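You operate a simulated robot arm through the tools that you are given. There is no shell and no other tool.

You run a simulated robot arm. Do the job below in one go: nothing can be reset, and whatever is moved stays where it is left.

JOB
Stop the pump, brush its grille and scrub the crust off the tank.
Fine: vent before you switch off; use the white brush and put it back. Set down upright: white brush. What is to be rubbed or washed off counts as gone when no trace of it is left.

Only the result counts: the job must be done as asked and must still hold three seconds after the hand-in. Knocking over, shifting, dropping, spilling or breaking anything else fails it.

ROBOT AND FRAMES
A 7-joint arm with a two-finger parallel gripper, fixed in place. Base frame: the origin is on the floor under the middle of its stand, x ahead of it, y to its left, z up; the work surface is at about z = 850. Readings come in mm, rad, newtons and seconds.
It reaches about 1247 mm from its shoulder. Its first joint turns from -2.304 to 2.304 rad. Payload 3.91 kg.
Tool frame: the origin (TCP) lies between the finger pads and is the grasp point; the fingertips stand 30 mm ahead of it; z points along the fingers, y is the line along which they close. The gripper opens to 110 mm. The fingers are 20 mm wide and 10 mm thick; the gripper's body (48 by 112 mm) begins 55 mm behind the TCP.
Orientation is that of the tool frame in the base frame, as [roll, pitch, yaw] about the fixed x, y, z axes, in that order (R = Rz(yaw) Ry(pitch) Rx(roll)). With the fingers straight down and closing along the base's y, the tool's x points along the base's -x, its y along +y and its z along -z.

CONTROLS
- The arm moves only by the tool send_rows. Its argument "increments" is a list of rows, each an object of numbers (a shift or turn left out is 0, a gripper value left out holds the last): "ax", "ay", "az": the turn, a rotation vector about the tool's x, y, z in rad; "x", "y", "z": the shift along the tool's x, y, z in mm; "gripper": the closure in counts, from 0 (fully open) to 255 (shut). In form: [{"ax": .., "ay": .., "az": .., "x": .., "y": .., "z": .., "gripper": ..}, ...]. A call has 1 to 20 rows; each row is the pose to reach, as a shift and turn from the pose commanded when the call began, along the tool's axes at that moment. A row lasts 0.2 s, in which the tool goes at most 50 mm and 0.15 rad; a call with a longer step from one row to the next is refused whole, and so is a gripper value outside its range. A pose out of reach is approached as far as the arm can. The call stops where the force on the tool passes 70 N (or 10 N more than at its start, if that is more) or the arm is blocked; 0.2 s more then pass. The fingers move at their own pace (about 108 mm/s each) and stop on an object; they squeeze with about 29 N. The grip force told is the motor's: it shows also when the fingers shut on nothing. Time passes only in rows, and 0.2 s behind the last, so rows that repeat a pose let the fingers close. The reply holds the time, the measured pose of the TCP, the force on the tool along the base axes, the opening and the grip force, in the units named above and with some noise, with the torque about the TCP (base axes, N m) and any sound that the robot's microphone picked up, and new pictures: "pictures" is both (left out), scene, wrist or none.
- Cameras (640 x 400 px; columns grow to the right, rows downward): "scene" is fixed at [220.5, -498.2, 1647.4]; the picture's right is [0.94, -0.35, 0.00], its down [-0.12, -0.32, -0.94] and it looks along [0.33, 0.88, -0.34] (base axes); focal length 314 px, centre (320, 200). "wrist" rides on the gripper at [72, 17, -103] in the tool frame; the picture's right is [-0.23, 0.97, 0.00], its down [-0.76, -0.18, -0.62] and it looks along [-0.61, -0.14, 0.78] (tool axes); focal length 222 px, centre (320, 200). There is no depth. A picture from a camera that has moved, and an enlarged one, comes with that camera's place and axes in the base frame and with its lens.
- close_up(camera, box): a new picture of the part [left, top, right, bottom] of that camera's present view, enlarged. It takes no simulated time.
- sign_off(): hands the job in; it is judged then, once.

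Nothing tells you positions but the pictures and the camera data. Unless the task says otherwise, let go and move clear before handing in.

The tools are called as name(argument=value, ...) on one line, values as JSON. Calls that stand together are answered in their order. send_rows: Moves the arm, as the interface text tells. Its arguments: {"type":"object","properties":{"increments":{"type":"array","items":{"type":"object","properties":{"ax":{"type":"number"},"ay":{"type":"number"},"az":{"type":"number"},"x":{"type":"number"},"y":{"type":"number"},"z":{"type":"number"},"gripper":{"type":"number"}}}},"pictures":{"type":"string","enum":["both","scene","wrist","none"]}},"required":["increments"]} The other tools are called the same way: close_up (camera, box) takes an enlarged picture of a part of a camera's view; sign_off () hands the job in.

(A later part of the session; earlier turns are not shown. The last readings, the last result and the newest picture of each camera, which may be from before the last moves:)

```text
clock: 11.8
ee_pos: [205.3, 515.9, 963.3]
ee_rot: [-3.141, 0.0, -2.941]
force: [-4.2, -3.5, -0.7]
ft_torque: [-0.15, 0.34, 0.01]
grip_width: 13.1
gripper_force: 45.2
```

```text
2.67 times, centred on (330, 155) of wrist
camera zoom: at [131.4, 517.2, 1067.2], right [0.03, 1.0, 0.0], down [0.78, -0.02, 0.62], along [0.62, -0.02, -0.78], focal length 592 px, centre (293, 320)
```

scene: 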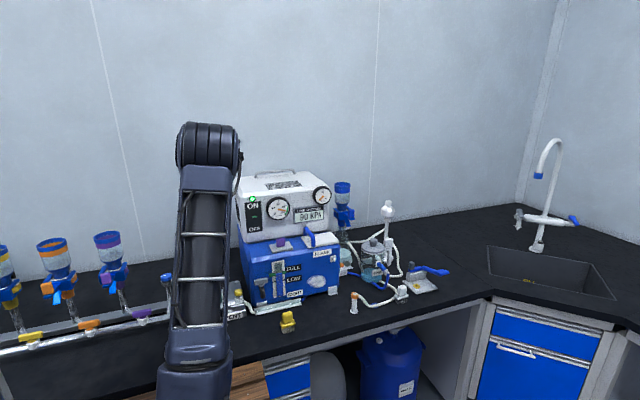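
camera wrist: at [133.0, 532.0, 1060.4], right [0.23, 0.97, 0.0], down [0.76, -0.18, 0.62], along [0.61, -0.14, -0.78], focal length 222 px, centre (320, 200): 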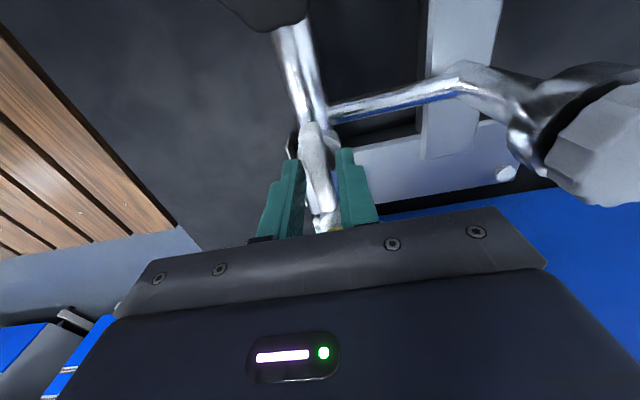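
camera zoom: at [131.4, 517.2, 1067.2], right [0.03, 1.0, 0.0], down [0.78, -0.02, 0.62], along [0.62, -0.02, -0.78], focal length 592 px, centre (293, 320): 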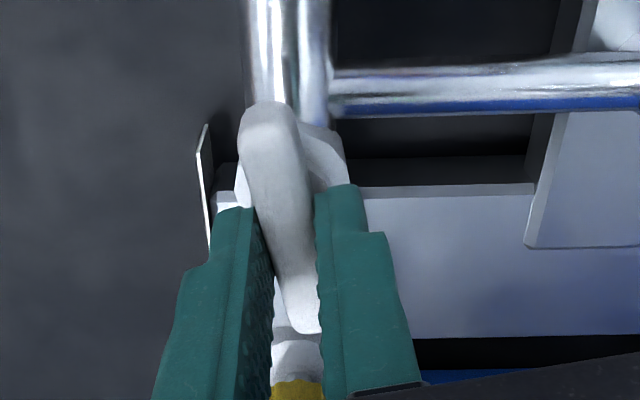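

The line vacuum drops (85 kPa) as the lever turns, so the white lever is the vent. I keep turning it to a full quarter turn.

send_rows(increments=[{"az": -0.14}, {"az": -0.28}, {"az": -0.42}, {"az": -0.56}, {"az": -0.7}, {"az": -0.84}, {"az": -0.98}, {"az": -1.12}, {"az": -1.25}, {"az": -1.37}, {"az": -1.37}], pictures="none")

close_up(camera="scene", box=[235, 180, 335, 240])

close_up(camera="wrist", box=[220, 80, 440, 230])

```text
clock: 14.2
ee_pos: [204.7, 514.8, 964.2]
ee_rot: [-3.141, 0.0, -1.568]
force: [-27.7, 19.9, 4.9]
ft_torque: [1.54, 0.62, -0.17]
grip_width: 13.2
gripper_force: 44.6
```

```text
6.40 times, centred on (285, 210) of scene
camera zoom: at [220.5, -498.2, 1647.4], right [0.94, -0.35, 0.0], down [-0.12, -0.32, -0.94], along [0.33, 0.88, -0.34], focal length 2013 px, centre (544, 136)
```

zoom: 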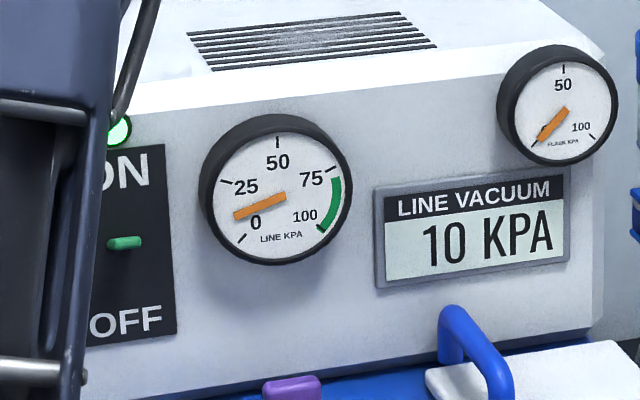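

```text
2.67 times, centred on (330, 155) of wrist
camera zoom: at [187.7, 443.4, 1067.1], right [-0.97, 0.23, 0.0], down [0.18, 0.76, 0.62], along [0.14, 0.61, -0.78], focal length 592 px, centre (293, 320)
```

zoom: 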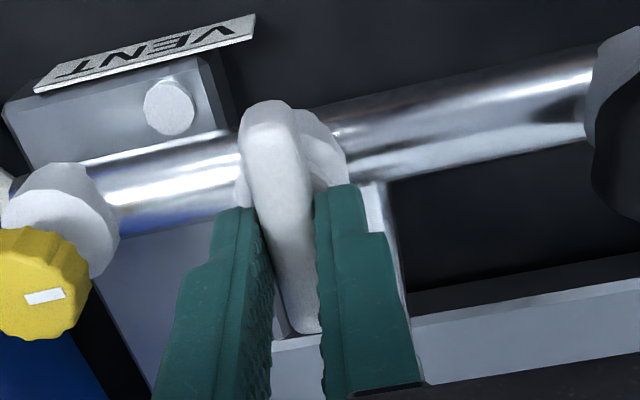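

Line vacuum is down to 10 kPa with the lever across the pipe. I release, lift clear, and check the gauge again.

send_rows(increments=[{"gripper": 150}, {"gripper": 150}, {"z": -40, "gripper": 150}, {"z": -80, "gripper": 150}, {"z": -120, "gripper": 150}, {"z": -120, "gripper": 150}], pictures="both")

close_up(camera="scene", box=[235, 180, 335, 240])

close_up(camera="wrist", box=[240, 80, 400, 190])

```text
clock: 15.6
ee_pos: [205.5, 517.9, 1081.8]
ee_rot: [3.141, 0.002, -1.572]
force: [-0.3, 0.1, 0.2]
ft_torque: [0.0, 0.0, -0.01]
grip_width: 45.3
gripper_force: 0.1
camera wrist: at [188.7, 444.3, 1185.9], right [-0.97, 0.23, 0.0], down [0.18, 0.76, 0.62], along [0.14, 0.61, -0.78], focal length 222 px, centre (320, 200)
```

scene: 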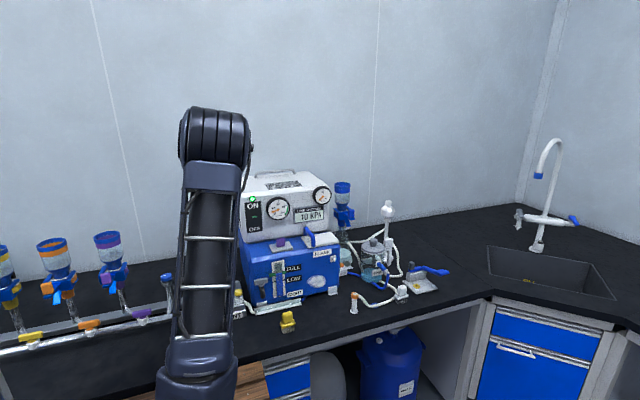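
wrist: 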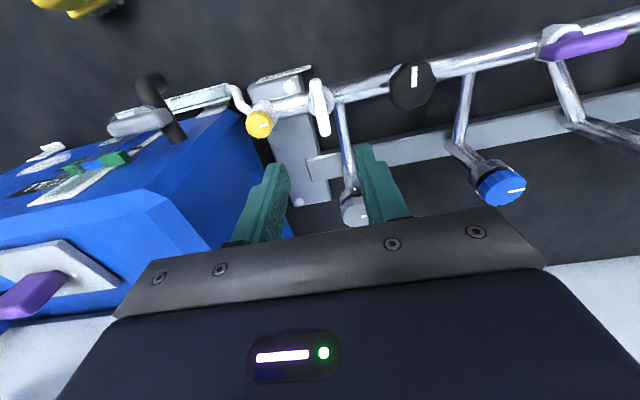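

```text
6.40 times, centred on (285, 210) of scene
camera zoom: at [220.5, -498.2, 1647.4], right [0.94, -0.35, 0.0], down [-0.12, -0.32, -0.94], along [0.33, 0.88, -0.34], focal length 2013 px, centre (544, 136)
```

zoom: 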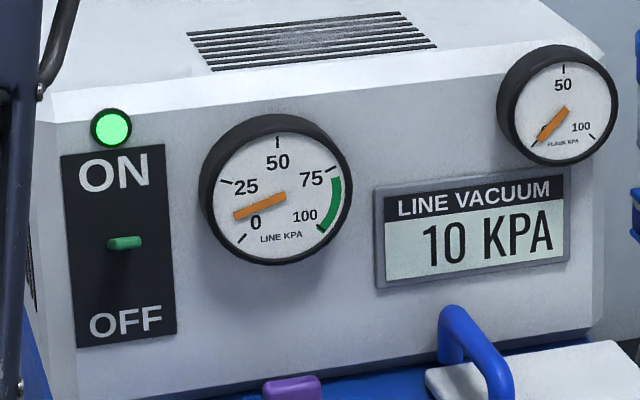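

```text
3.64 times, centred on (320, 135) of wrist
camera zoom: at [188.7, 444.3, 1185.9], right [-0.97, 0.23, 0.0], down [0.18, 0.76, 0.62], along [0.14, 0.61, -0.78], focal length 808 px, centre (320, 436)
```

zoom: 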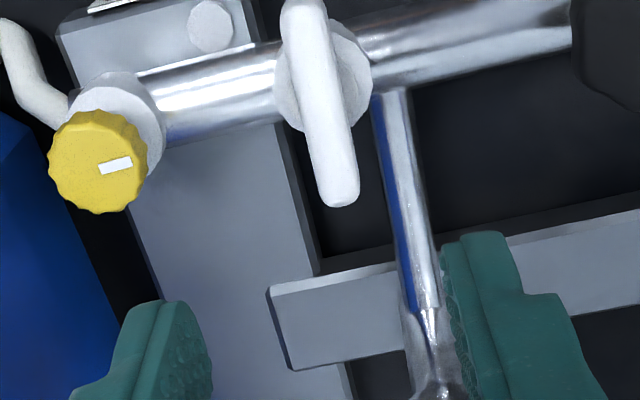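

The vent is open and the line holds at 10 kPa. Next the switch: the green toggle tip is at about (368, 583, 1198). I raise the hand, close the fingers, and tilt them 45° toward the pump front to look at the toggle.

send_rows(increments=[{"x": 28, "y": 0, "z": -38, "gripper": 255}, {"x": 55, "y": -15, "z": -70, "ay": -0.12}, {"x": 80, "y": -50, "z": -95, "ay": -0.26}, {"x": 100, "y": -85, "z": -115, "ay": -0.4}, {"x": 110, "y": -120, "z": -132, "ay": -0.54}, {"x": 118, "y": -150, "z": -148, "ay": -0.67}, {"x": 118, "y": -162.5, "z": -148, "ay": -0.785}, {"x": 118, "y": -162.5, "z": -148, "ay": -0.785}])

close_up(camera="wrist", box=[240, 60, 440, 260])

close_up(camera="scene", box=[235, 180, 335, 240])

```text
clock: 17.4
ee_pos: [368.9, 396.3, 1231.7]
ee_rot: [-3.141, 0.786, -1.573]
force: [-0.2, 0.4, 0.7]
ft_torque: [0.01, 0.0, -0.02]
grip_width: 0.0
gripper_force: 29.2
camera wrist: at [351.3, 271.4, 1254.2], right [-0.97, 0.16, 0.16], down [0.18, 0.1, 0.98], along [0.14, 0.98, -0.12], focal length 222 px, centre (320, 200)
```

scene: 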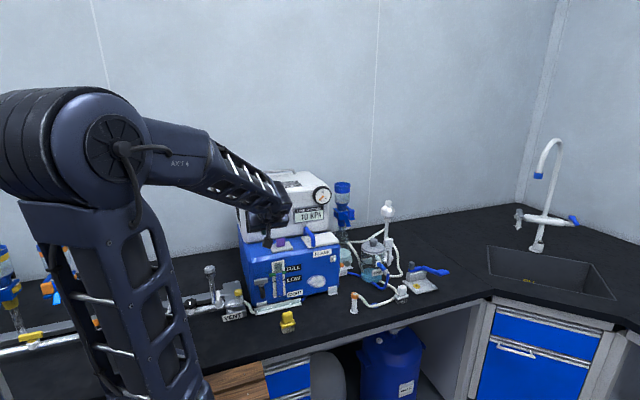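
wrist: 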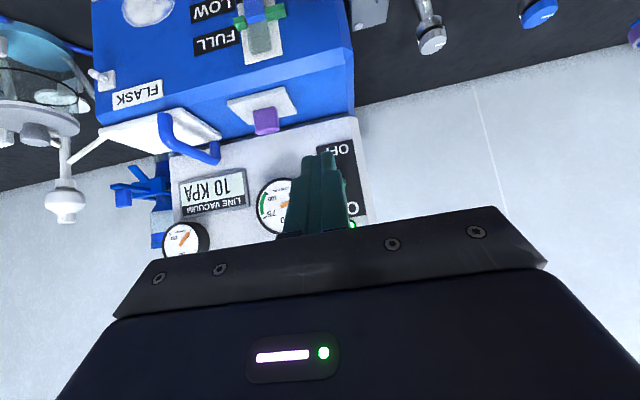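

```text
2.00 times, centred on (340, 160) of wrist
camera zoom: at [351.3, 271.4, 1254.2], right [-0.97, 0.16, 0.16], down [0.18, 0.1, 0.98], along [0.14, 0.98, -0.12], focal length 444 px, centre (280, 280)
```

zoom: 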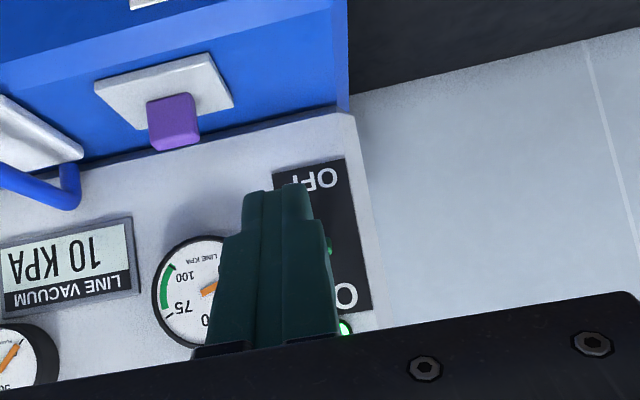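

```text
6.40 times, centred on (285, 210) of scene
camera zoom: at [220.5, -498.2, 1647.4], right [0.94, -0.35, 0.0], down [-0.12, -0.32, -0.94], along [0.33, 0.88, -0.34], focal length 2013 px, centre (544, 136)
```

zoom: 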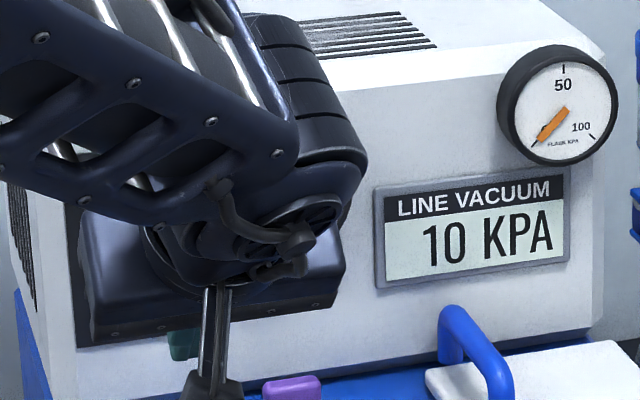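

The fingers hide the toggle in the wrist view; I shift sideways and up a bit to see it clearly.

send_rows(increments=[{"x": -14, "y": -35, "z": -14}, {"x": -28, "y": -70, "z": -28}, {"x": -28, "y": -70, "z": -28}], pictures="wrist")

close_up(camera="wrist", box=[340, 100, 440, 230])

```text
clock: 18.2
ee_pos: [439.2, 395.8, 1272.2]
ee_rot: [3.141, 0.786, -1.57]
force: [-0.1, 0.0, -0.5]
ft_torque: [-0.04, 0.0, 0.01]
grip_width: 0.1
gripper_force: 29.4
camera wrist: at [422.5, 271.2, 1293.1], right [-0.97, 0.16, 0.16], down [0.18, 0.1, 0.98], along [0.14, 0.98, -0.12], focal length 222 px, centre (320, 200)
```

wrist: 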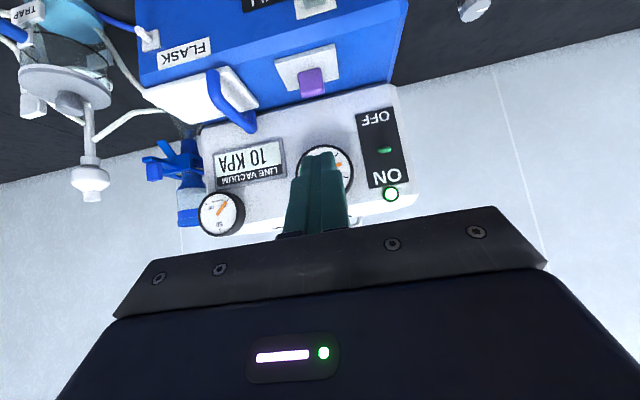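

```text
3.08 times, centred on (390, 165) of wrist
camera zoom: at [422.5, 271.2, 1293.1], right [-0.97, 0.16, 0.16], down [0.18, 0.1, 0.98], along [0.14, 0.98, -0.12], focal length 684 px, centre (105, 308)
```

zoom: 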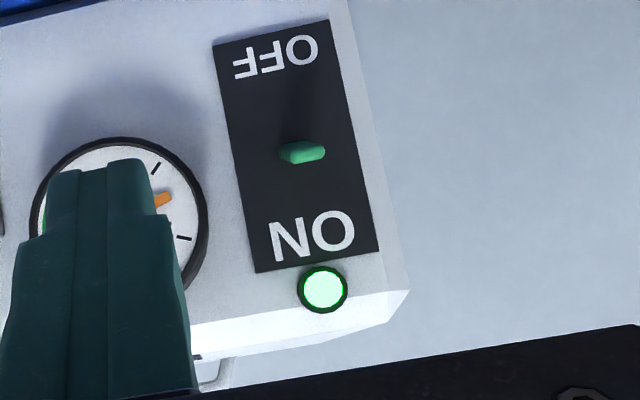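

I place the toggle pivot at about (367, 596, 1191) with its tip up at (367, 578, 1201). I move the closed fingertips just above it, then press it down toward OFF.

send_rows(increments=[{"x": -20, "y": 25, "z": 28}, {"x": -41, "y": 50, "z": 57}, {"x": -62, "y": 72, "z": 85}, {"x": -83, "y": 72, "z": 105}, {"x": -103, "y": 72, "z": 126}, {"x": -103, "y": 72, "z": 126}])

close_up(camera="wrist", box=[240, 60, 440, 260])

```text
clock: 19.6
ee_pos: [366.7, 560.1, 1254.5]
ee_rot: [3.141, 0.785, -1.572]
force: [0.1, 0.4, -0.3]
ft_torque: [0.0, -0.05, -0.02]
grip_width: 0.0
gripper_force: 28.8
camera wrist: at [349.6, 434.8, 1276.5], right [-0.97, 0.16, 0.16], down [0.18, 0.1, 0.98], along [0.14, 0.98, -0.12], focal length 222 px, centre (320, 200)
```

scene: 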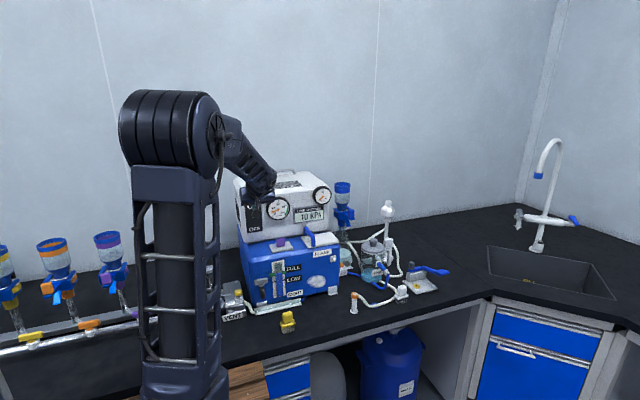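
wrist: 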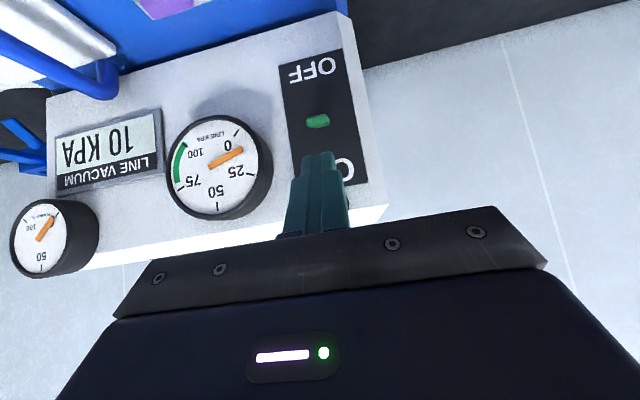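

```text
2.00 times, centred on (340, 160) of wrist
camera zoom: at [349.6, 434.8, 1276.5], right [-0.97, 0.16, 0.16], down [0.18, 0.1, 0.98], along [0.14, 0.98, -0.12], focal length 444 px, centre (280, 280)
```

zoom: 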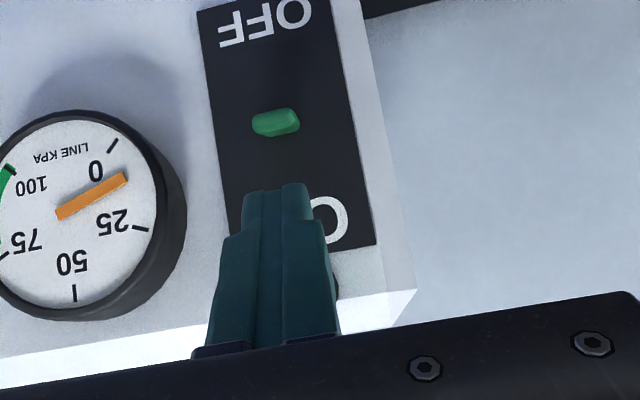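

The fingertips are centred just above the toggle. I press straight down in steps.

send_rows(increments=[{"x": 15, "z": 12}, {"x": 26, "z": 23}, {"x": 37, "z": 34}, {"x": 41, "z": 38}, {"x": 41, "z": 38}])

close_up(camera="wrist", box=[240, 60, 440, 260])

```text
clock: 20.8
ee_pos: [366.3, 556.1, 1199.6]
ee_rot: [-3.141, 0.786, -1.572]
force: [0.0, -0.6, -0.4]
ft_torque: [0.03, -0.01, 0.03]
grip_width: 0.1
gripper_force: 28.8
camera wrist: at [349.2, 432.6, 1220.1], right [-0.97, 0.16, 0.16], down [0.18, 0.1, 0.98], along [0.14, 0.98, -0.12], focal length 222 px, centre (320, 200)
```

scene: 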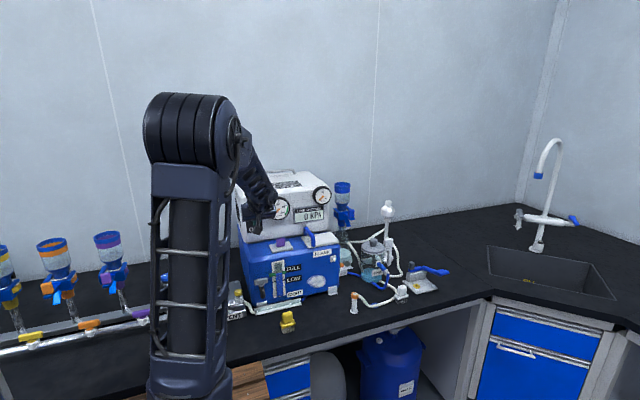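
wrist: 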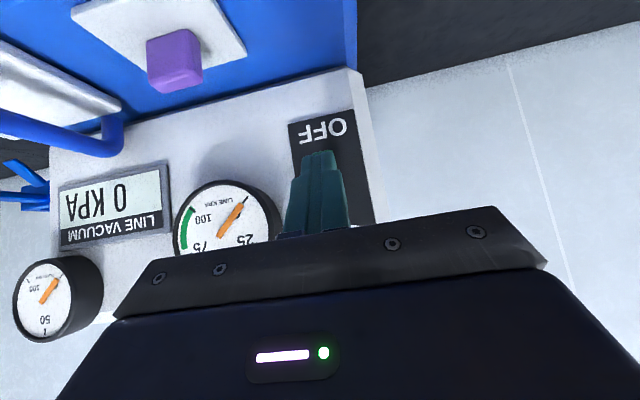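

```text
2.00 times, centred on (340, 160) of wrist
camera zoom: at [349.2, 432.6, 1220.1], right [-0.97, 0.16, 0.16], down [0.18, 0.1, 0.98], along [0.14, 0.98, -0.12], focal length 444 px, centre (280, 280)
```

zoom: 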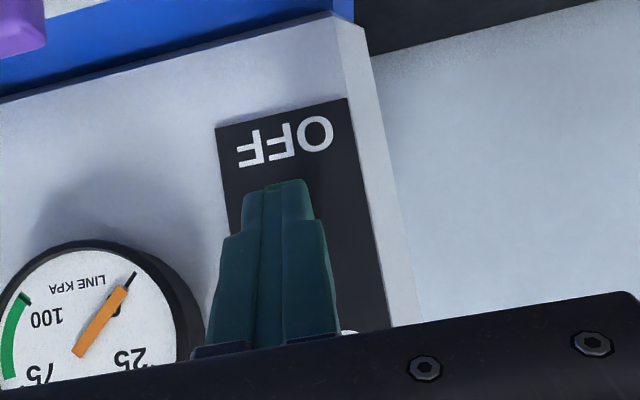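

The display now reads 0 kPa; the pump seems off. I back the hand straight away from the panel and check the lamp and toggle.

send_rows(increments=[{"x": 20, "z": -20}, {"x": 35, "z": -55}, {"x": 50, "z": -95}, {"x": 65, "y": 30, "z": -120}, {"x": 65, "y": 65, "z": -120}, {"x": 65, "y": 65, "z": -120}])

close_up(camera="scene", box=[235, 180, 335, 240])

close_up(camera="wrist", box=[200, 60, 400, 260])

```text
clock: 22.2
ee_pos: [301.6, 427.7, 1238.5]
ee_rot: [3.142, 0.784, -1.572]
force: [0.5, -0.1, -0.4]
ft_torque: [0.0, 0.0, -0.01]
grip_width: 0.0
gripper_force: 28.7
camera wrist: at [283.2, 302.6, 1260.5], right [-0.97, 0.16, 0.16], down [0.18, 0.1, 0.98], along [0.14, 0.98, -0.12], focal length 222 px, centre (320, 200)
```

scene: 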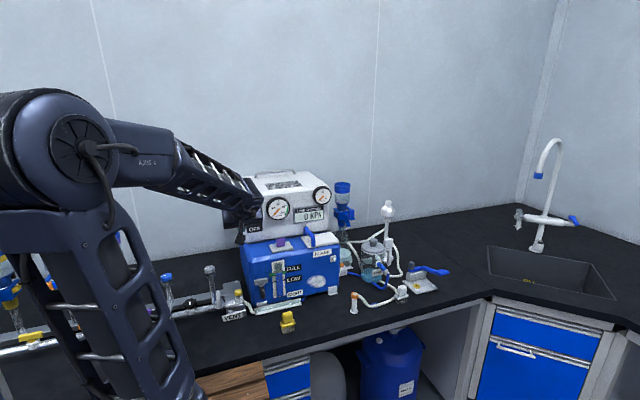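
wrist: 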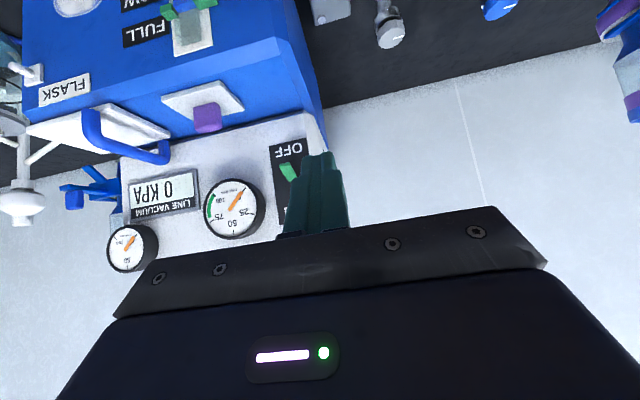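

```text
6.40 times, centred on (285, 210) of scene
camera zoom: at [220.5, -498.2, 1647.4], right [0.94, -0.35, 0.0], down [-0.12, -0.32, -0.94], along [0.33, 0.88, -0.34], focal length 2013 px, centre (544, 136)
```

zoom: 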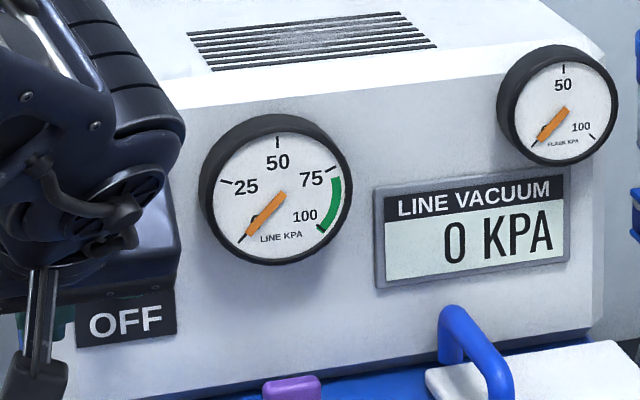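

```text
2.00 times, centred on (300, 160) of wrist
camera zoom: at [283.2, 302.6, 1260.5], right [-0.97, 0.16, 0.16], down [0.18, 0.1, 0.98], along [0.14, 0.98, -0.12], focal length 444 px, centre (360, 280)
```

zoom: 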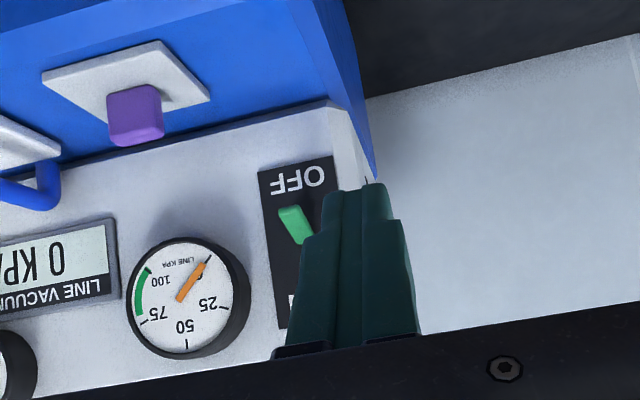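

The toggle now points to OFF and line vacuum is 0. Next is the white brush near (885, 350) on the bench; I bring the fingers back to vertical and travel over in front of the pump.

send_rows(increments=[{"x": 4, "y": -25, "z": -7, "ay": 0.14, "gripper": 0}, {"x": 8, "y": -50, "z": -14, "ay": 0.28}, {"x": 12, "y": -75, "z": -21, "ay": 0.42}, {"x": 17, "y": -100, "z": -28, "ay": 0.56}, {"x": 21, "y": -125, "z": -35, "ay": 0.7}, {"x": 25, "y": -148, "z": -42, "ay": 0.785}, {"x": 25, "y": -148, "z": -42, "ay": 0.785}])

close_up(camera="scene", box=[235, 180, 335, 240])

```text
clock: 23.8
ee_pos: [447.8, 377.9, 1250.4]
ee_rot: [3.141, -0.003, -1.572]
force: [0.2, 0.4, 0.3]
ft_torque: [0.01, -0.01, 0.03]
grip_width: 110.0
gripper_force: 0.0
camera wrist: at [430.1, 306.2, 1353.5], right [-0.97, 0.23, 0.0], down [0.18, 0.76, 0.62], along [0.14, 0.61, -0.78], focal length 222 px, centre (320, 200)
```

scene: 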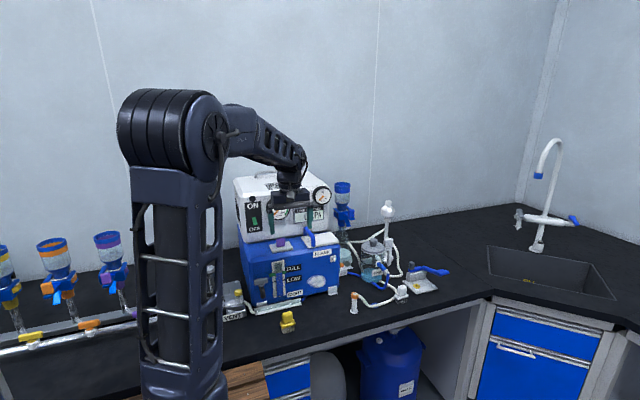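
wrist: 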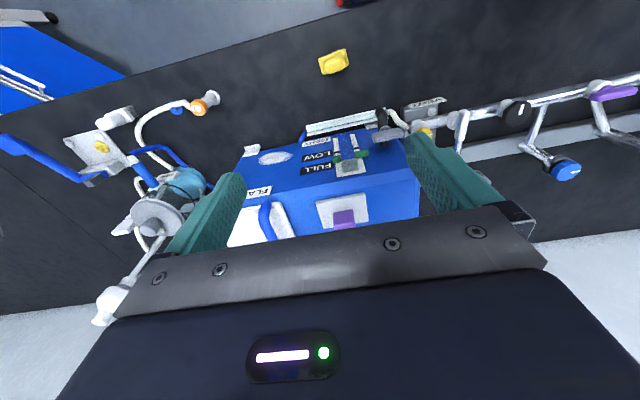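

```text
6.40 times, centred on (285, 210) of scene
camera zoom: at [220.5, -498.2, 1647.4], right [0.94, -0.35, 0.0], down [-0.12, -0.32, -0.94], along [0.33, 0.88, -0.34], focal length 2013 px, centre (544, 136)
```

zoom: 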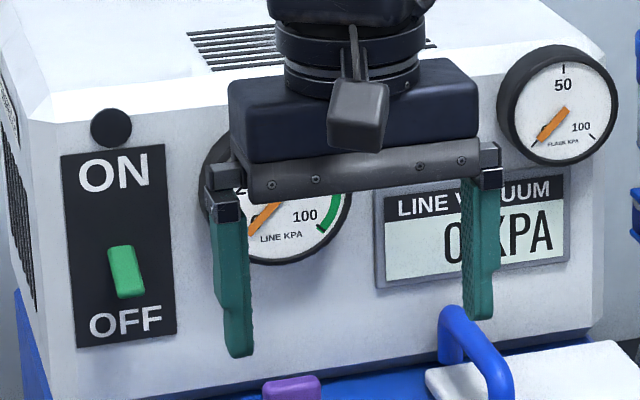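

The lamp is dark and the switch points to OFF. Now I travel to above the white brush for a look.

send_rows(increments=[{"x": 5, "y": -45, "z": 0}, {"x": 10, "y": -90, "z": 0}, {"x": 15, "y": -135, "z": 0}, {"x": 20, "y": -180, "z": 15}, {"x": 25, "y": -222, "z": 30}, {"x": 30, "y": -265, "z": 48}, {"x": 35, "y": -308, "z": 66}, {"x": 40, "y": -350, "z": 84}, {"x": 45, "y": -390, "z": 102}, {"x": 48, "y": -422, "z": 120}, {"x": 48, "y": -422, "z": 120}])

close_up(camera="wrist", box=[260, 60, 380, 150])

close_up(camera="scene", box=[370, 270, 430, 310])

```text
clock: 26.2
ee_pos: [872.4, 328.6, 1129.3]
ee_rot: [-3.141, 0.001, -1.571]
force: [0.4, -0.2, -0.6]
ft_torque: [0.02, 0.0, -0.02]
grip_width: 109.9
gripper_force: 0.1
camera wrist: at [855.1, 255.9, 1232.4], right [-0.97, 0.23, 0.0], down [0.18, 0.76, 0.62], along [0.14, 0.61, -0.78], focal length 222 px, centre (320, 200)
```

scene: 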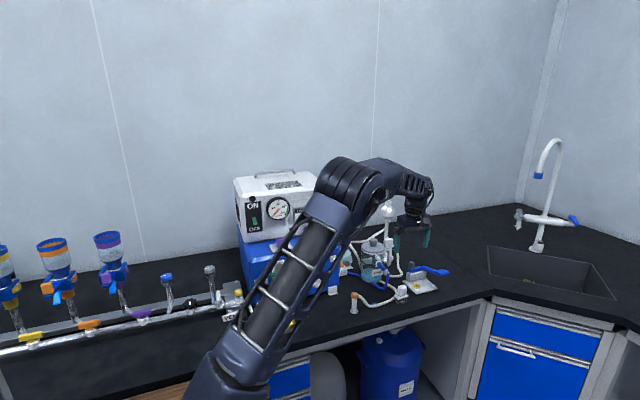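
wrist: 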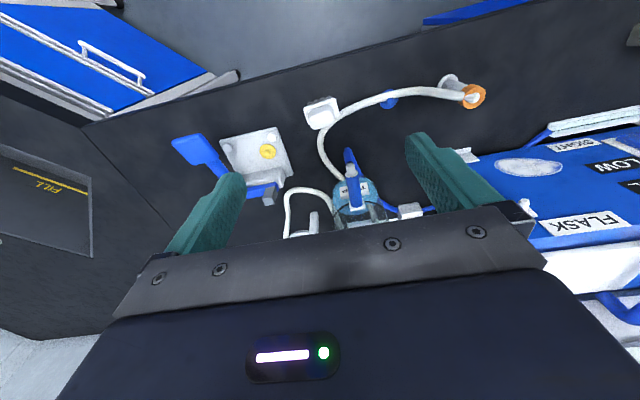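

```text
4.44 times, centred on (320, 105) of wrist
camera zoom: at [855.1, 255.9, 1232.4], right [-0.97, 0.23, 0.0], down [0.18, 0.76, 0.62], along [0.14, 0.61, -0.78], focal length 987 px, centre (320, 622)
```

zoom: 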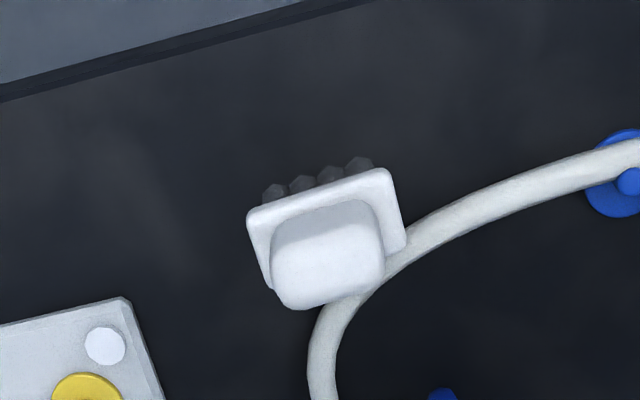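

```text
10.00 times, centred on (400, 290) of scene
camera zoom: at [220.5, -498.2, 1647.4], right [0.94, -0.35, 0.0], down [-0.12, -0.32, -0.94], along [0.33, 0.88, -0.34], focal length 3145 px, centre (-480, -700)
```

zoom: 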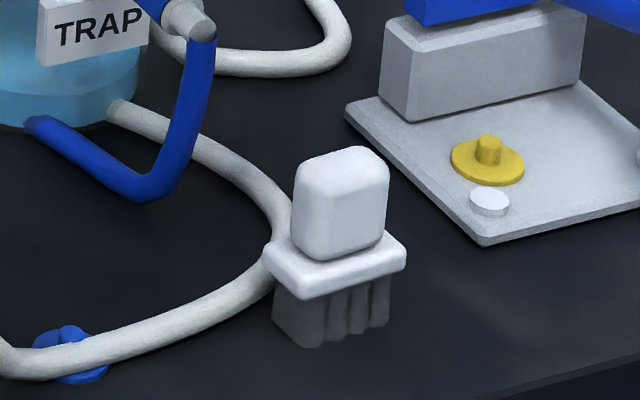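

The white brush stands at about (876, 362) with its long axis nearly along x and bristles down. For later scrubbing of the tank front I want the camera on the upper side, so I first turn the hand about the vertical (in two calls) to the opposite yaw.

send_rows(increments=[{"az": 0.15}, {"az": 0.3}, {"az": 0.45}, {"az": 0.6}, {"az": 0.75}, {"az": 0.9}, {"az": 1.05}, {"az": 1.2}, {"az": 1.35}, {"az": 1.5}, {"az": 1.57}, {"az": 1.57}], pictures="wrist")

close_up(camera="wrist", box=[220, 20, 420, 180])

```text
clock: 28.8
ee_pos: [871.5, 330.9, 1129.0]
ee_rot: [3.141, -0.001, 3.139]
force: [-1.0, -1.1, -0.3]
ft_torque: [0.01, 0.06, -0.02]
grip_width: 109.9
gripper_force: 0.0
camera wrist: at [798.9, 347.2, 1233.7], right [0.23, 0.97, 0.0], down [0.76, -0.18, 0.62], along [0.61, -0.14, -0.78], focal length 222 px, centre (320, 200)
```

wrist: 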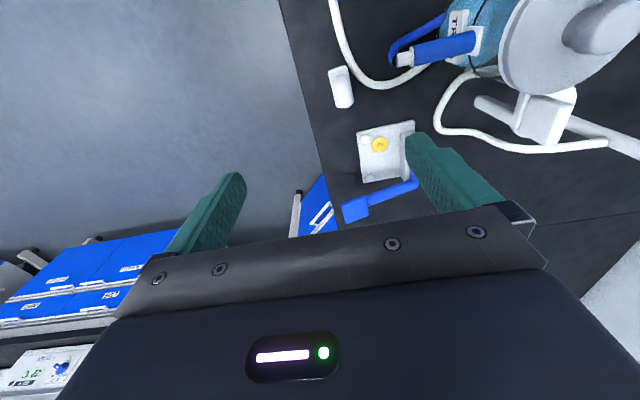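

```text
2.50 times, centred on (320, 100) of wrist
camera zoom: at [798.9, 347.2, 1233.7], right [0.23, 0.97, 0.0], down [0.76, -0.18, 0.62], along [0.61, -0.14, -0.78], focal length 555 px, centre (320, 450)
```

zoom: 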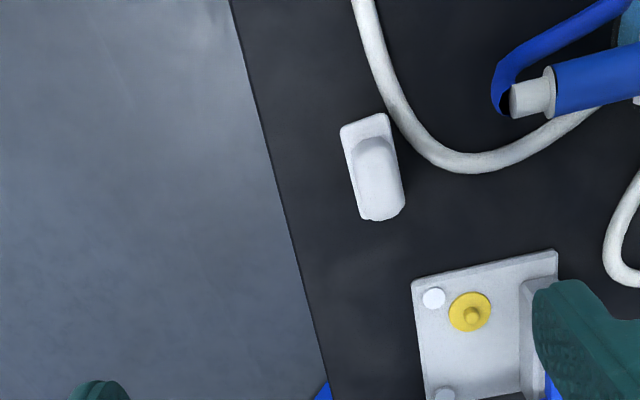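

From this angle I confirm the brush centre at about (877, 362), yaw ≈ 3.7°. I turn the other quarter so the fingers close along the brush's long axis and position above it.

send_rows(increments=[{"az": 0.15}, {"az": 0.3}, {"az": 0.45}, {"x": -1, "y": 5, "az": 0.6}, {"x": -2, "y": 10, "z": 10, "az": 0.75}, {"x": -3, "y": 15, "z": 20, "az": 0.9}, {"x": -4, "y": 20, "z": 30, "az": 1.05}, {"x": -5, "y": 25, "z": 40, "az": 1.2}, {"x": -6, "y": 31, "z": 50, "az": 1.35}, {"x": -6, "y": 31, "z": 60, "az": 1.5}, {"x": -6, "y": 31, "z": 69, "az": 1.506, "gripper": 100}, {"x": -6, "y": 31, "z": 69, "az": 1.506, "gripper": 100}])

close_up(camera="wrist", box=[220, 40, 420, 200])

```text
clock: 31.4
ee_pos: [877.8, 361.6, 1060.8]
ee_rot: [3.141, 0.0, 1.633]
force: [0.0, -0.7, -0.2]
ft_torque: [0.01, 0.02, -0.02]
grip_width: 66.8
gripper_force: 0.0
camera wrist: at [889.5, 434.5, 1164.5], right [0.99, -0.16, 0.0], down [-0.13, -0.77, 0.62], along [-0.1, -0.61, -0.78], focal length 222 px, centre (320, 200)
```

scene: 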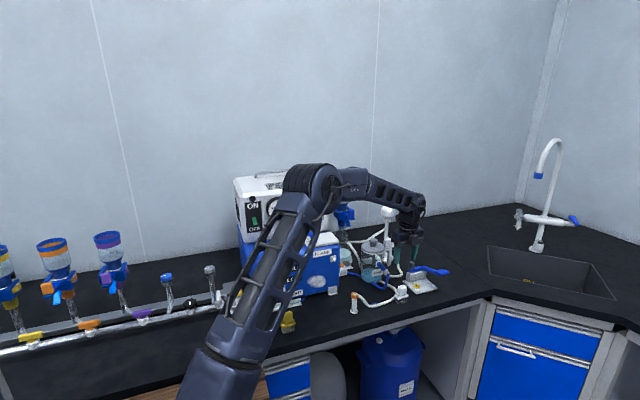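
wrist: 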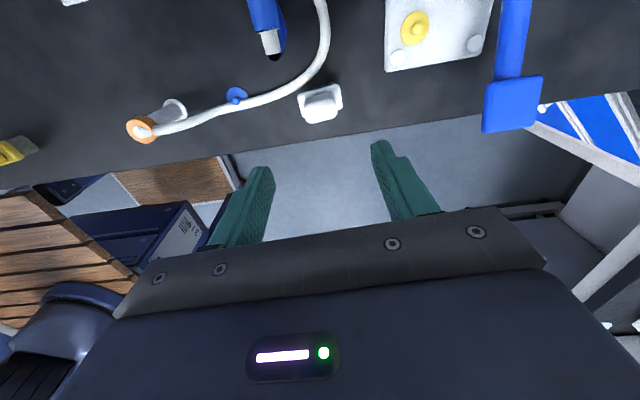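

```text
2.50 times, centred on (320, 120) of wrist
camera zoom: at [889.5, 434.5, 1164.5], right [0.99, -0.16, 0.0], down [-0.13, -0.77, 0.62], along [-0.1, -0.61, -0.78], focal length 555 px, centre (320, 400)
```

zoom: 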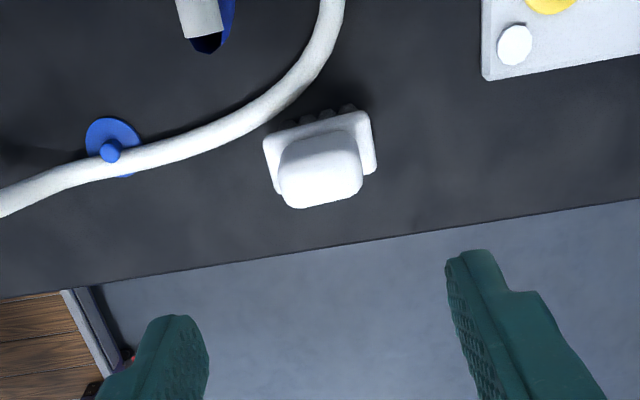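

The brush is centred below the open fingers. I descend to z ≈ 916 and close on the handle.

send_rows(increments=[{"z": 45}, {"z": 90}, {"z": 125}, {"z": 138}, {"z": 144}, {"z": 144}], pictures="wrist")

close_up(camera="scene", box=[365, 255, 455, 315])

close_up(camera="wrist", box=[220, 100, 420, 260])

```text
clock: 32.8
ee_pos: [877.2, 362.4, 916.3]
ee_rot: [3.141, 0.0, 1.635]
force: [0.4, 0.4, 0.9]
ft_torque: [-0.01, -0.02, 0.02]
grip_width: 66.6
gripper_force: 0.0
camera wrist: at [889.6, 435.7, 1019.1], right [0.99, -0.16, 0.0], down [-0.13, -0.77, 0.62], along [-0.1, -0.61, -0.78], focal length 222 px, centre (320, 200)
```

wrist: 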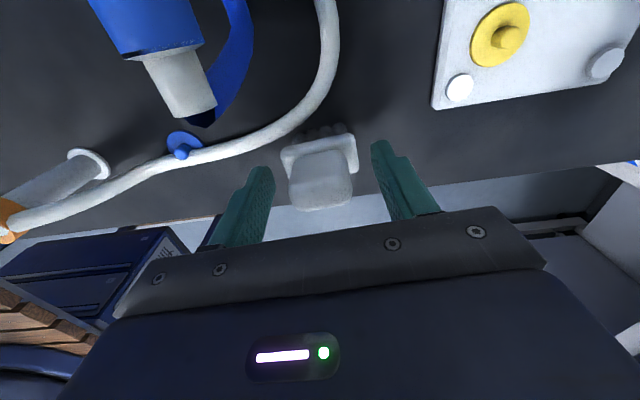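

```text
6.67 times, centred on (410, 285) of scene
camera zoom: at [220.5, -498.2, 1647.4], right [0.94, -0.35, 0.0], down [-0.12, -0.32, -0.94], along [0.33, 0.88, -0.34], focal length 2096 px, centre (-280, -367)
```

zoom: 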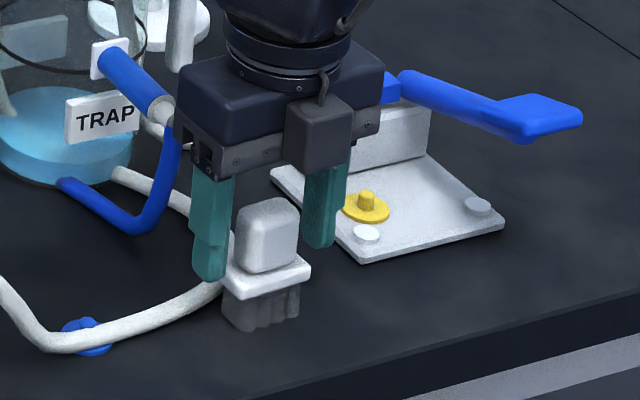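

```text
2.50 times, centred on (320, 180) of wrist
camera zoom: at [889.6, 435.7, 1019.1], right [0.99, -0.16, 0.0], down [-0.13, -0.77, 0.62], along [-0.1, -0.61, -0.78], focal length 555 px, centre (320, 250)
```

zoom: 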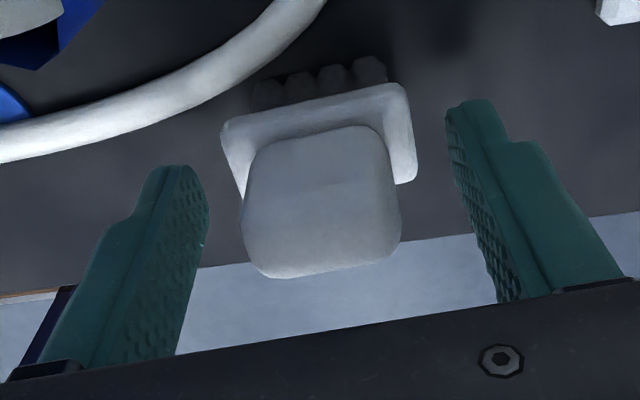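

The fingers straddle the handle symmetrically, so I close the grip now.

send_rows(increments=[{"gripper": 255}, {"gripper": 255}, {"gripper": 255}], pictures="none")

close_up(camera="scene", box=[365, 255, 455, 315])

close_up(camera="wrist", box=[220, 100, 420, 260])

```text
clock: 33.6
ee_pos: [878.6, 362.4, 916.1]
ee_rot: [3.141, 0.001, 1.636]
force: [0.0, 0.1, 0.0]
ft_torque: [0.01, -0.02, 0.01]
grip_width: 36.4
gripper_force: 28.9
```

```text
6.67 times, centred on (410, 285) of scene
camera zoom: at [220.5, -498.2, 1647.4], right [0.94, -0.35, 0.0], down [-0.12, -0.32, -0.94], along [0.33, 0.88, -0.34], focal length 2096 px, centre (-280, -367)
```

zoom: 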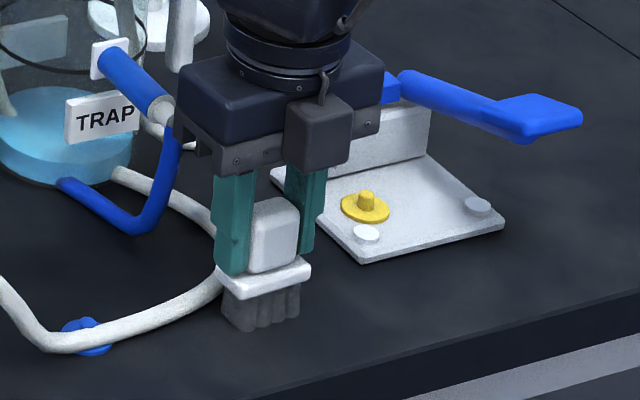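

```text
2.50 times, centred on (320, 180) of wrist
camera zoom: at [889.7, 435.7, 1019.2], right [0.99, -0.16, 0.0], down [-0.13, -0.77, 0.62], along [-0.1, -0.61, -0.78], focal length 555 px, centre (320, 250)
```

zoom: 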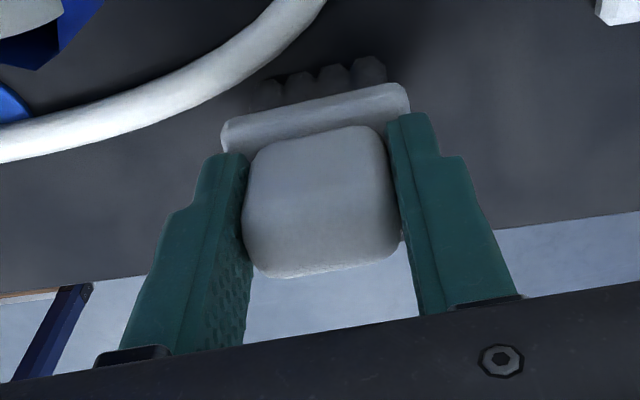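

The brush is held (36 mm grip); its resting pose is TCP (878, 362, 916) at yaw 1.635, which I'll use for the return. Now I lift straight up.

send_rows(increments=[{"z": -20}, {"z": -65}, {"z": -110}, {"z": -155}, {"z": -200}, {"z": -245}, {"z": -290}, {"z": -335}, {"z": -380}, {"z": -425}, {"z": -465}, {"z": -490}, {"z": -490}], pictures="both")

close_up(camera="scene", box=[340, 260, 450, 320])

```text
clock: 36.4
ee_pos: [876.7, 359.0, 1408.5]
ee_rot: [-3.141, -0.001, 1.636]
force: [0.4, 0.4, -1.6]
ft_torque: [0.03, 0.03, 0.0]
grip_width: 36.3
gripper_force: 29.7
camera wrist: at [888.4, 432.3, 1510.7], right [0.99, -0.16, 0.0], down [-0.13, -0.77, 0.62], along [-0.1, -0.61, -0.78], focal length 222 px, centre (320, 200)
```

scene: 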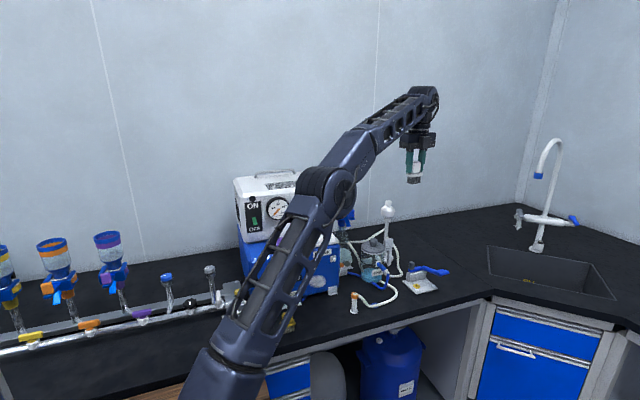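
wrist: 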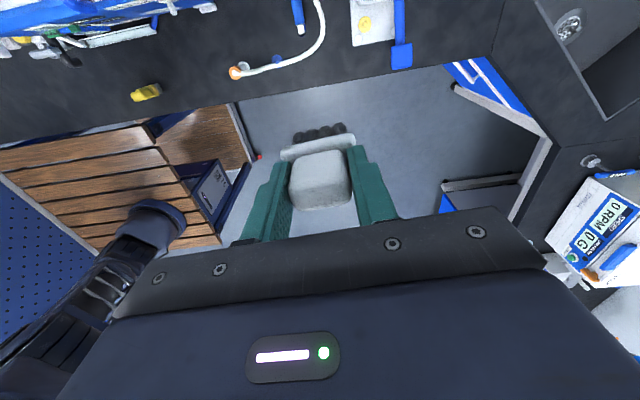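

```text
5.82 times, centred on (395, 290) of scene
camera zoom: at [220.5, -498.2, 1647.4], right [0.94, -0.35, 0.0], down [-0.12, -0.32, -0.94], along [0.33, 0.88, -0.34], focal length 1830 px, centre (-116, -324)
```

zoom: 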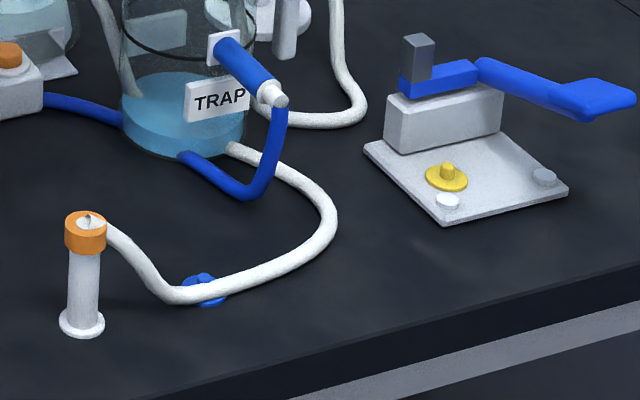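

The brush is up and the bench around its spot is undisturbed. I now carry it over to above the front of the pump's top, to look at the grille.

send_rows(increments=[{"x": 25, "y": -33, "z": -5}, {"x": 52, "y": -67, "z": -10}, {"x": 80, "y": -102, "z": -15}, {"x": 108, "y": -138, "z": -20}, {"x": 136, "y": -174, "z": -20}, {"x": 164, "y": -210, "z": -20}, {"x": 192, "y": -246, "z": -20}, {"x": 220, "y": -282, "z": -20}, {"x": 248, "y": -318, "z": -20}, {"x": 274, "y": -351, "z": -20}, {"x": 274, "y": -351, "z": -20}], pictures="both")

close_up(camera="wrist", box=[220, 20, 420, 160])

```text
clock: 38.8
ee_pos: [512.2, 611.8, 1427.5]
ee_rot: [3.14, 0.001, 1.636]
force: [-0.8, -0.1, -1.4]
ft_torque: [0.0, 0.03, 0.03]
grip_width: 36.3
gripper_force: 28.7
camera wrist: at [522.2, 686.1, 1530.3], right [0.99, -0.16, 0.0], down [-0.13, -0.77, 0.62], along [-0.1, -0.61, -0.78], focal length 222 px, centre (320, 200)
```

scene: 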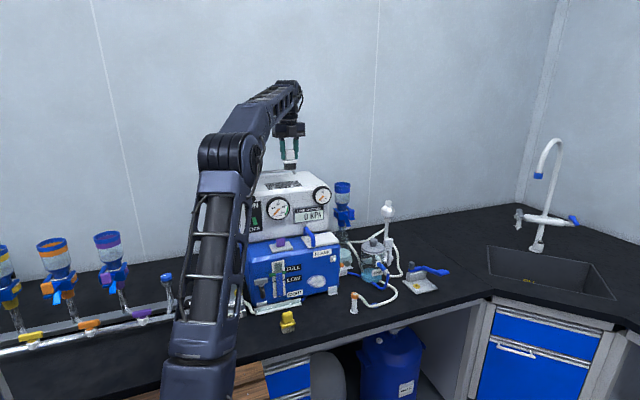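
wrist: 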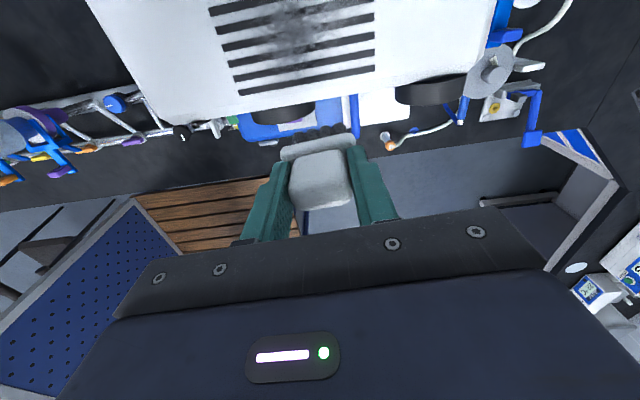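

```text
2.86 times, centred on (320, 90) of wrist
camera zoom: at [522.2, 686.1, 1530.3], right [0.99, -0.16, 0.0], down [-0.13, -0.77, 0.62], along [-0.1, -0.61, -0.78], focal length 635 px, centre (320, 514)
```

zoom: 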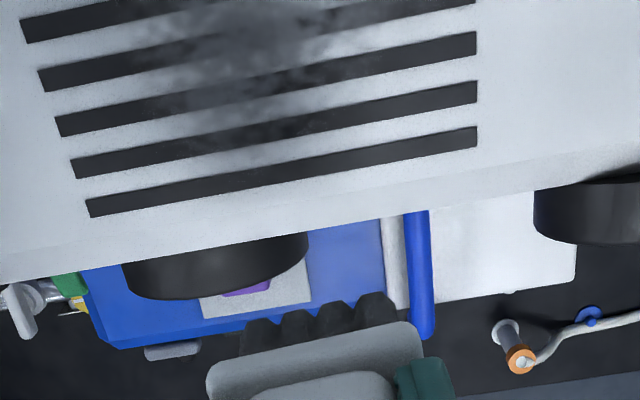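

The grille on top of the pump is in view, with the dust in its middle around (500, 678, 1274). I zoom on the upper part of the picture to bound the dust.

close_up(camera="wrist", box=[200, 0, 390, 105])

close_up(camera="scene", box=[255, 150, 325, 200])

```text
3.37 times, centred on (295, 52) of wrist
camera zoom: at [522.2, 686.1, 1530.3], right [0.99, -0.16, 0.0], down [-0.13, -0.77, 0.62], along [-0.1, -0.61, -0.78], focal length 748 px, centre (404, 697)
```

zoom: 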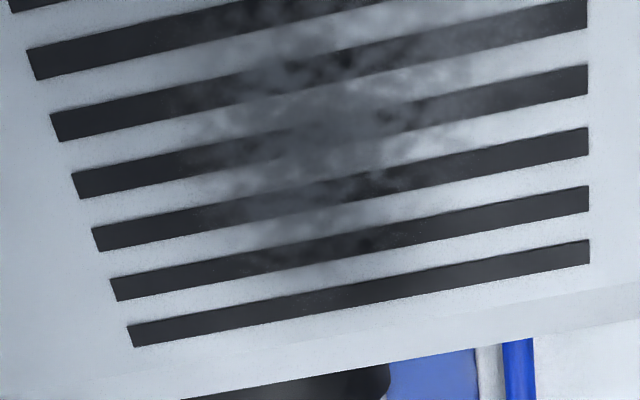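

```text
8.00 times, centred on (290, 175) of scene
camera zoom: at [220.5, -498.2, 1647.4], right [0.94, -0.35, 0.0], down [-0.12, -0.32, -0.94], along [0.33, 0.88, -0.34], focal length 2516 px, centre (560, 400)
```

zoom: 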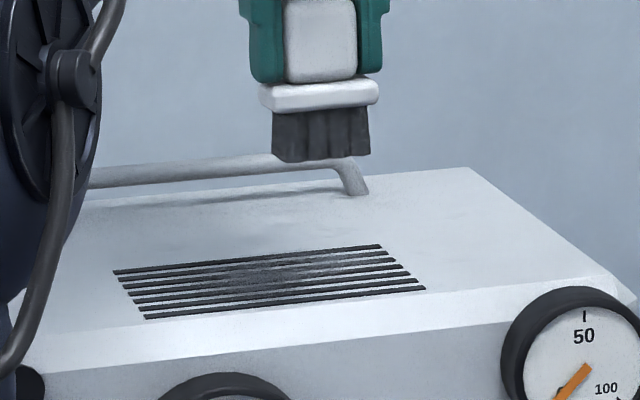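

The dust patch spans roughly x 460–550, y 645–725 on the slots. I lower the brush over its near-left part, then feel for contact in small steps.

send_rows(increments=[{"x": 20, "y": -20, "z": 25}, {"x": 41, "y": -39, "z": 50}, {"x": 41, "y": -39, "z": 72}, {"x": 41, "y": -39, "z": 72}], pictures="both")

close_up(camera="scene", box=[255, 150, 325, 200])

```text
clock: 39.8
ee_pos: [468.1, 650.6, 1353.4]
ee_rot: [3.14, 0.001, 1.634]
force: [-0.3, -0.2, -1.3]
ft_torque: [0.01, -0.02, -0.01]
grip_width: 36.3
gripper_force: 29.0
camera wrist: at [479.3, 724.0, 1458.3], right [0.99, -0.16, 0.0], down [-0.13, -0.77, 0.62], along [-0.1, -0.61, -0.78], focal length 222 px, centre (320, 200)
```

scene: 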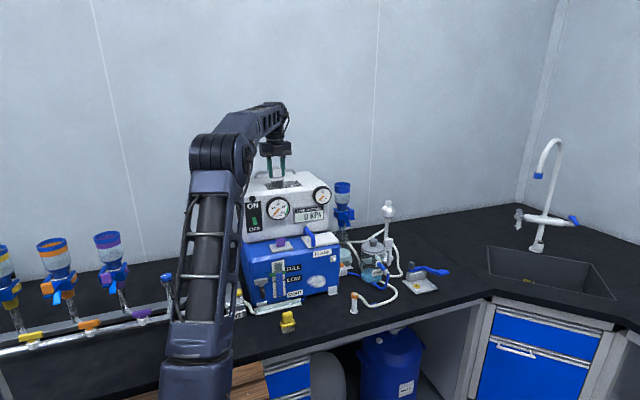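
wrist: 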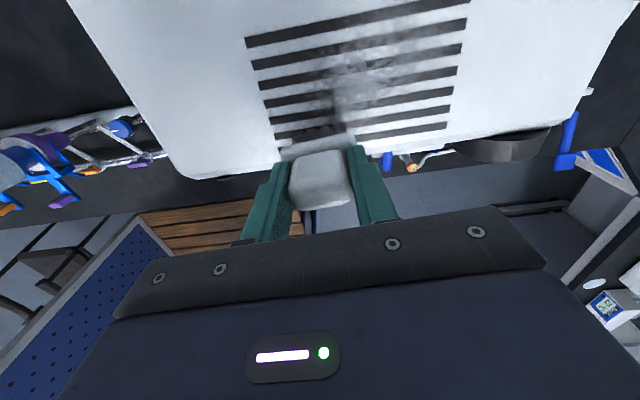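

```text
8.00 times, centred on (290, 175) of scene
camera zoom: at [220.5, -498.2, 1647.4], right [0.94, -0.35, 0.0], down [-0.12, -0.32, -0.94], along [0.33, 0.88, -0.34], focal length 2516 px, centre (560, 400)
```

zoom: 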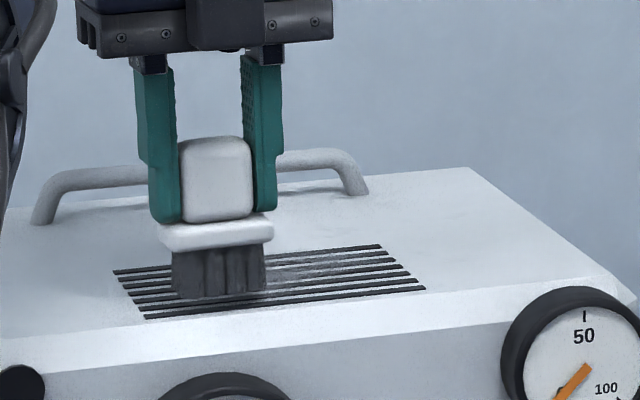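

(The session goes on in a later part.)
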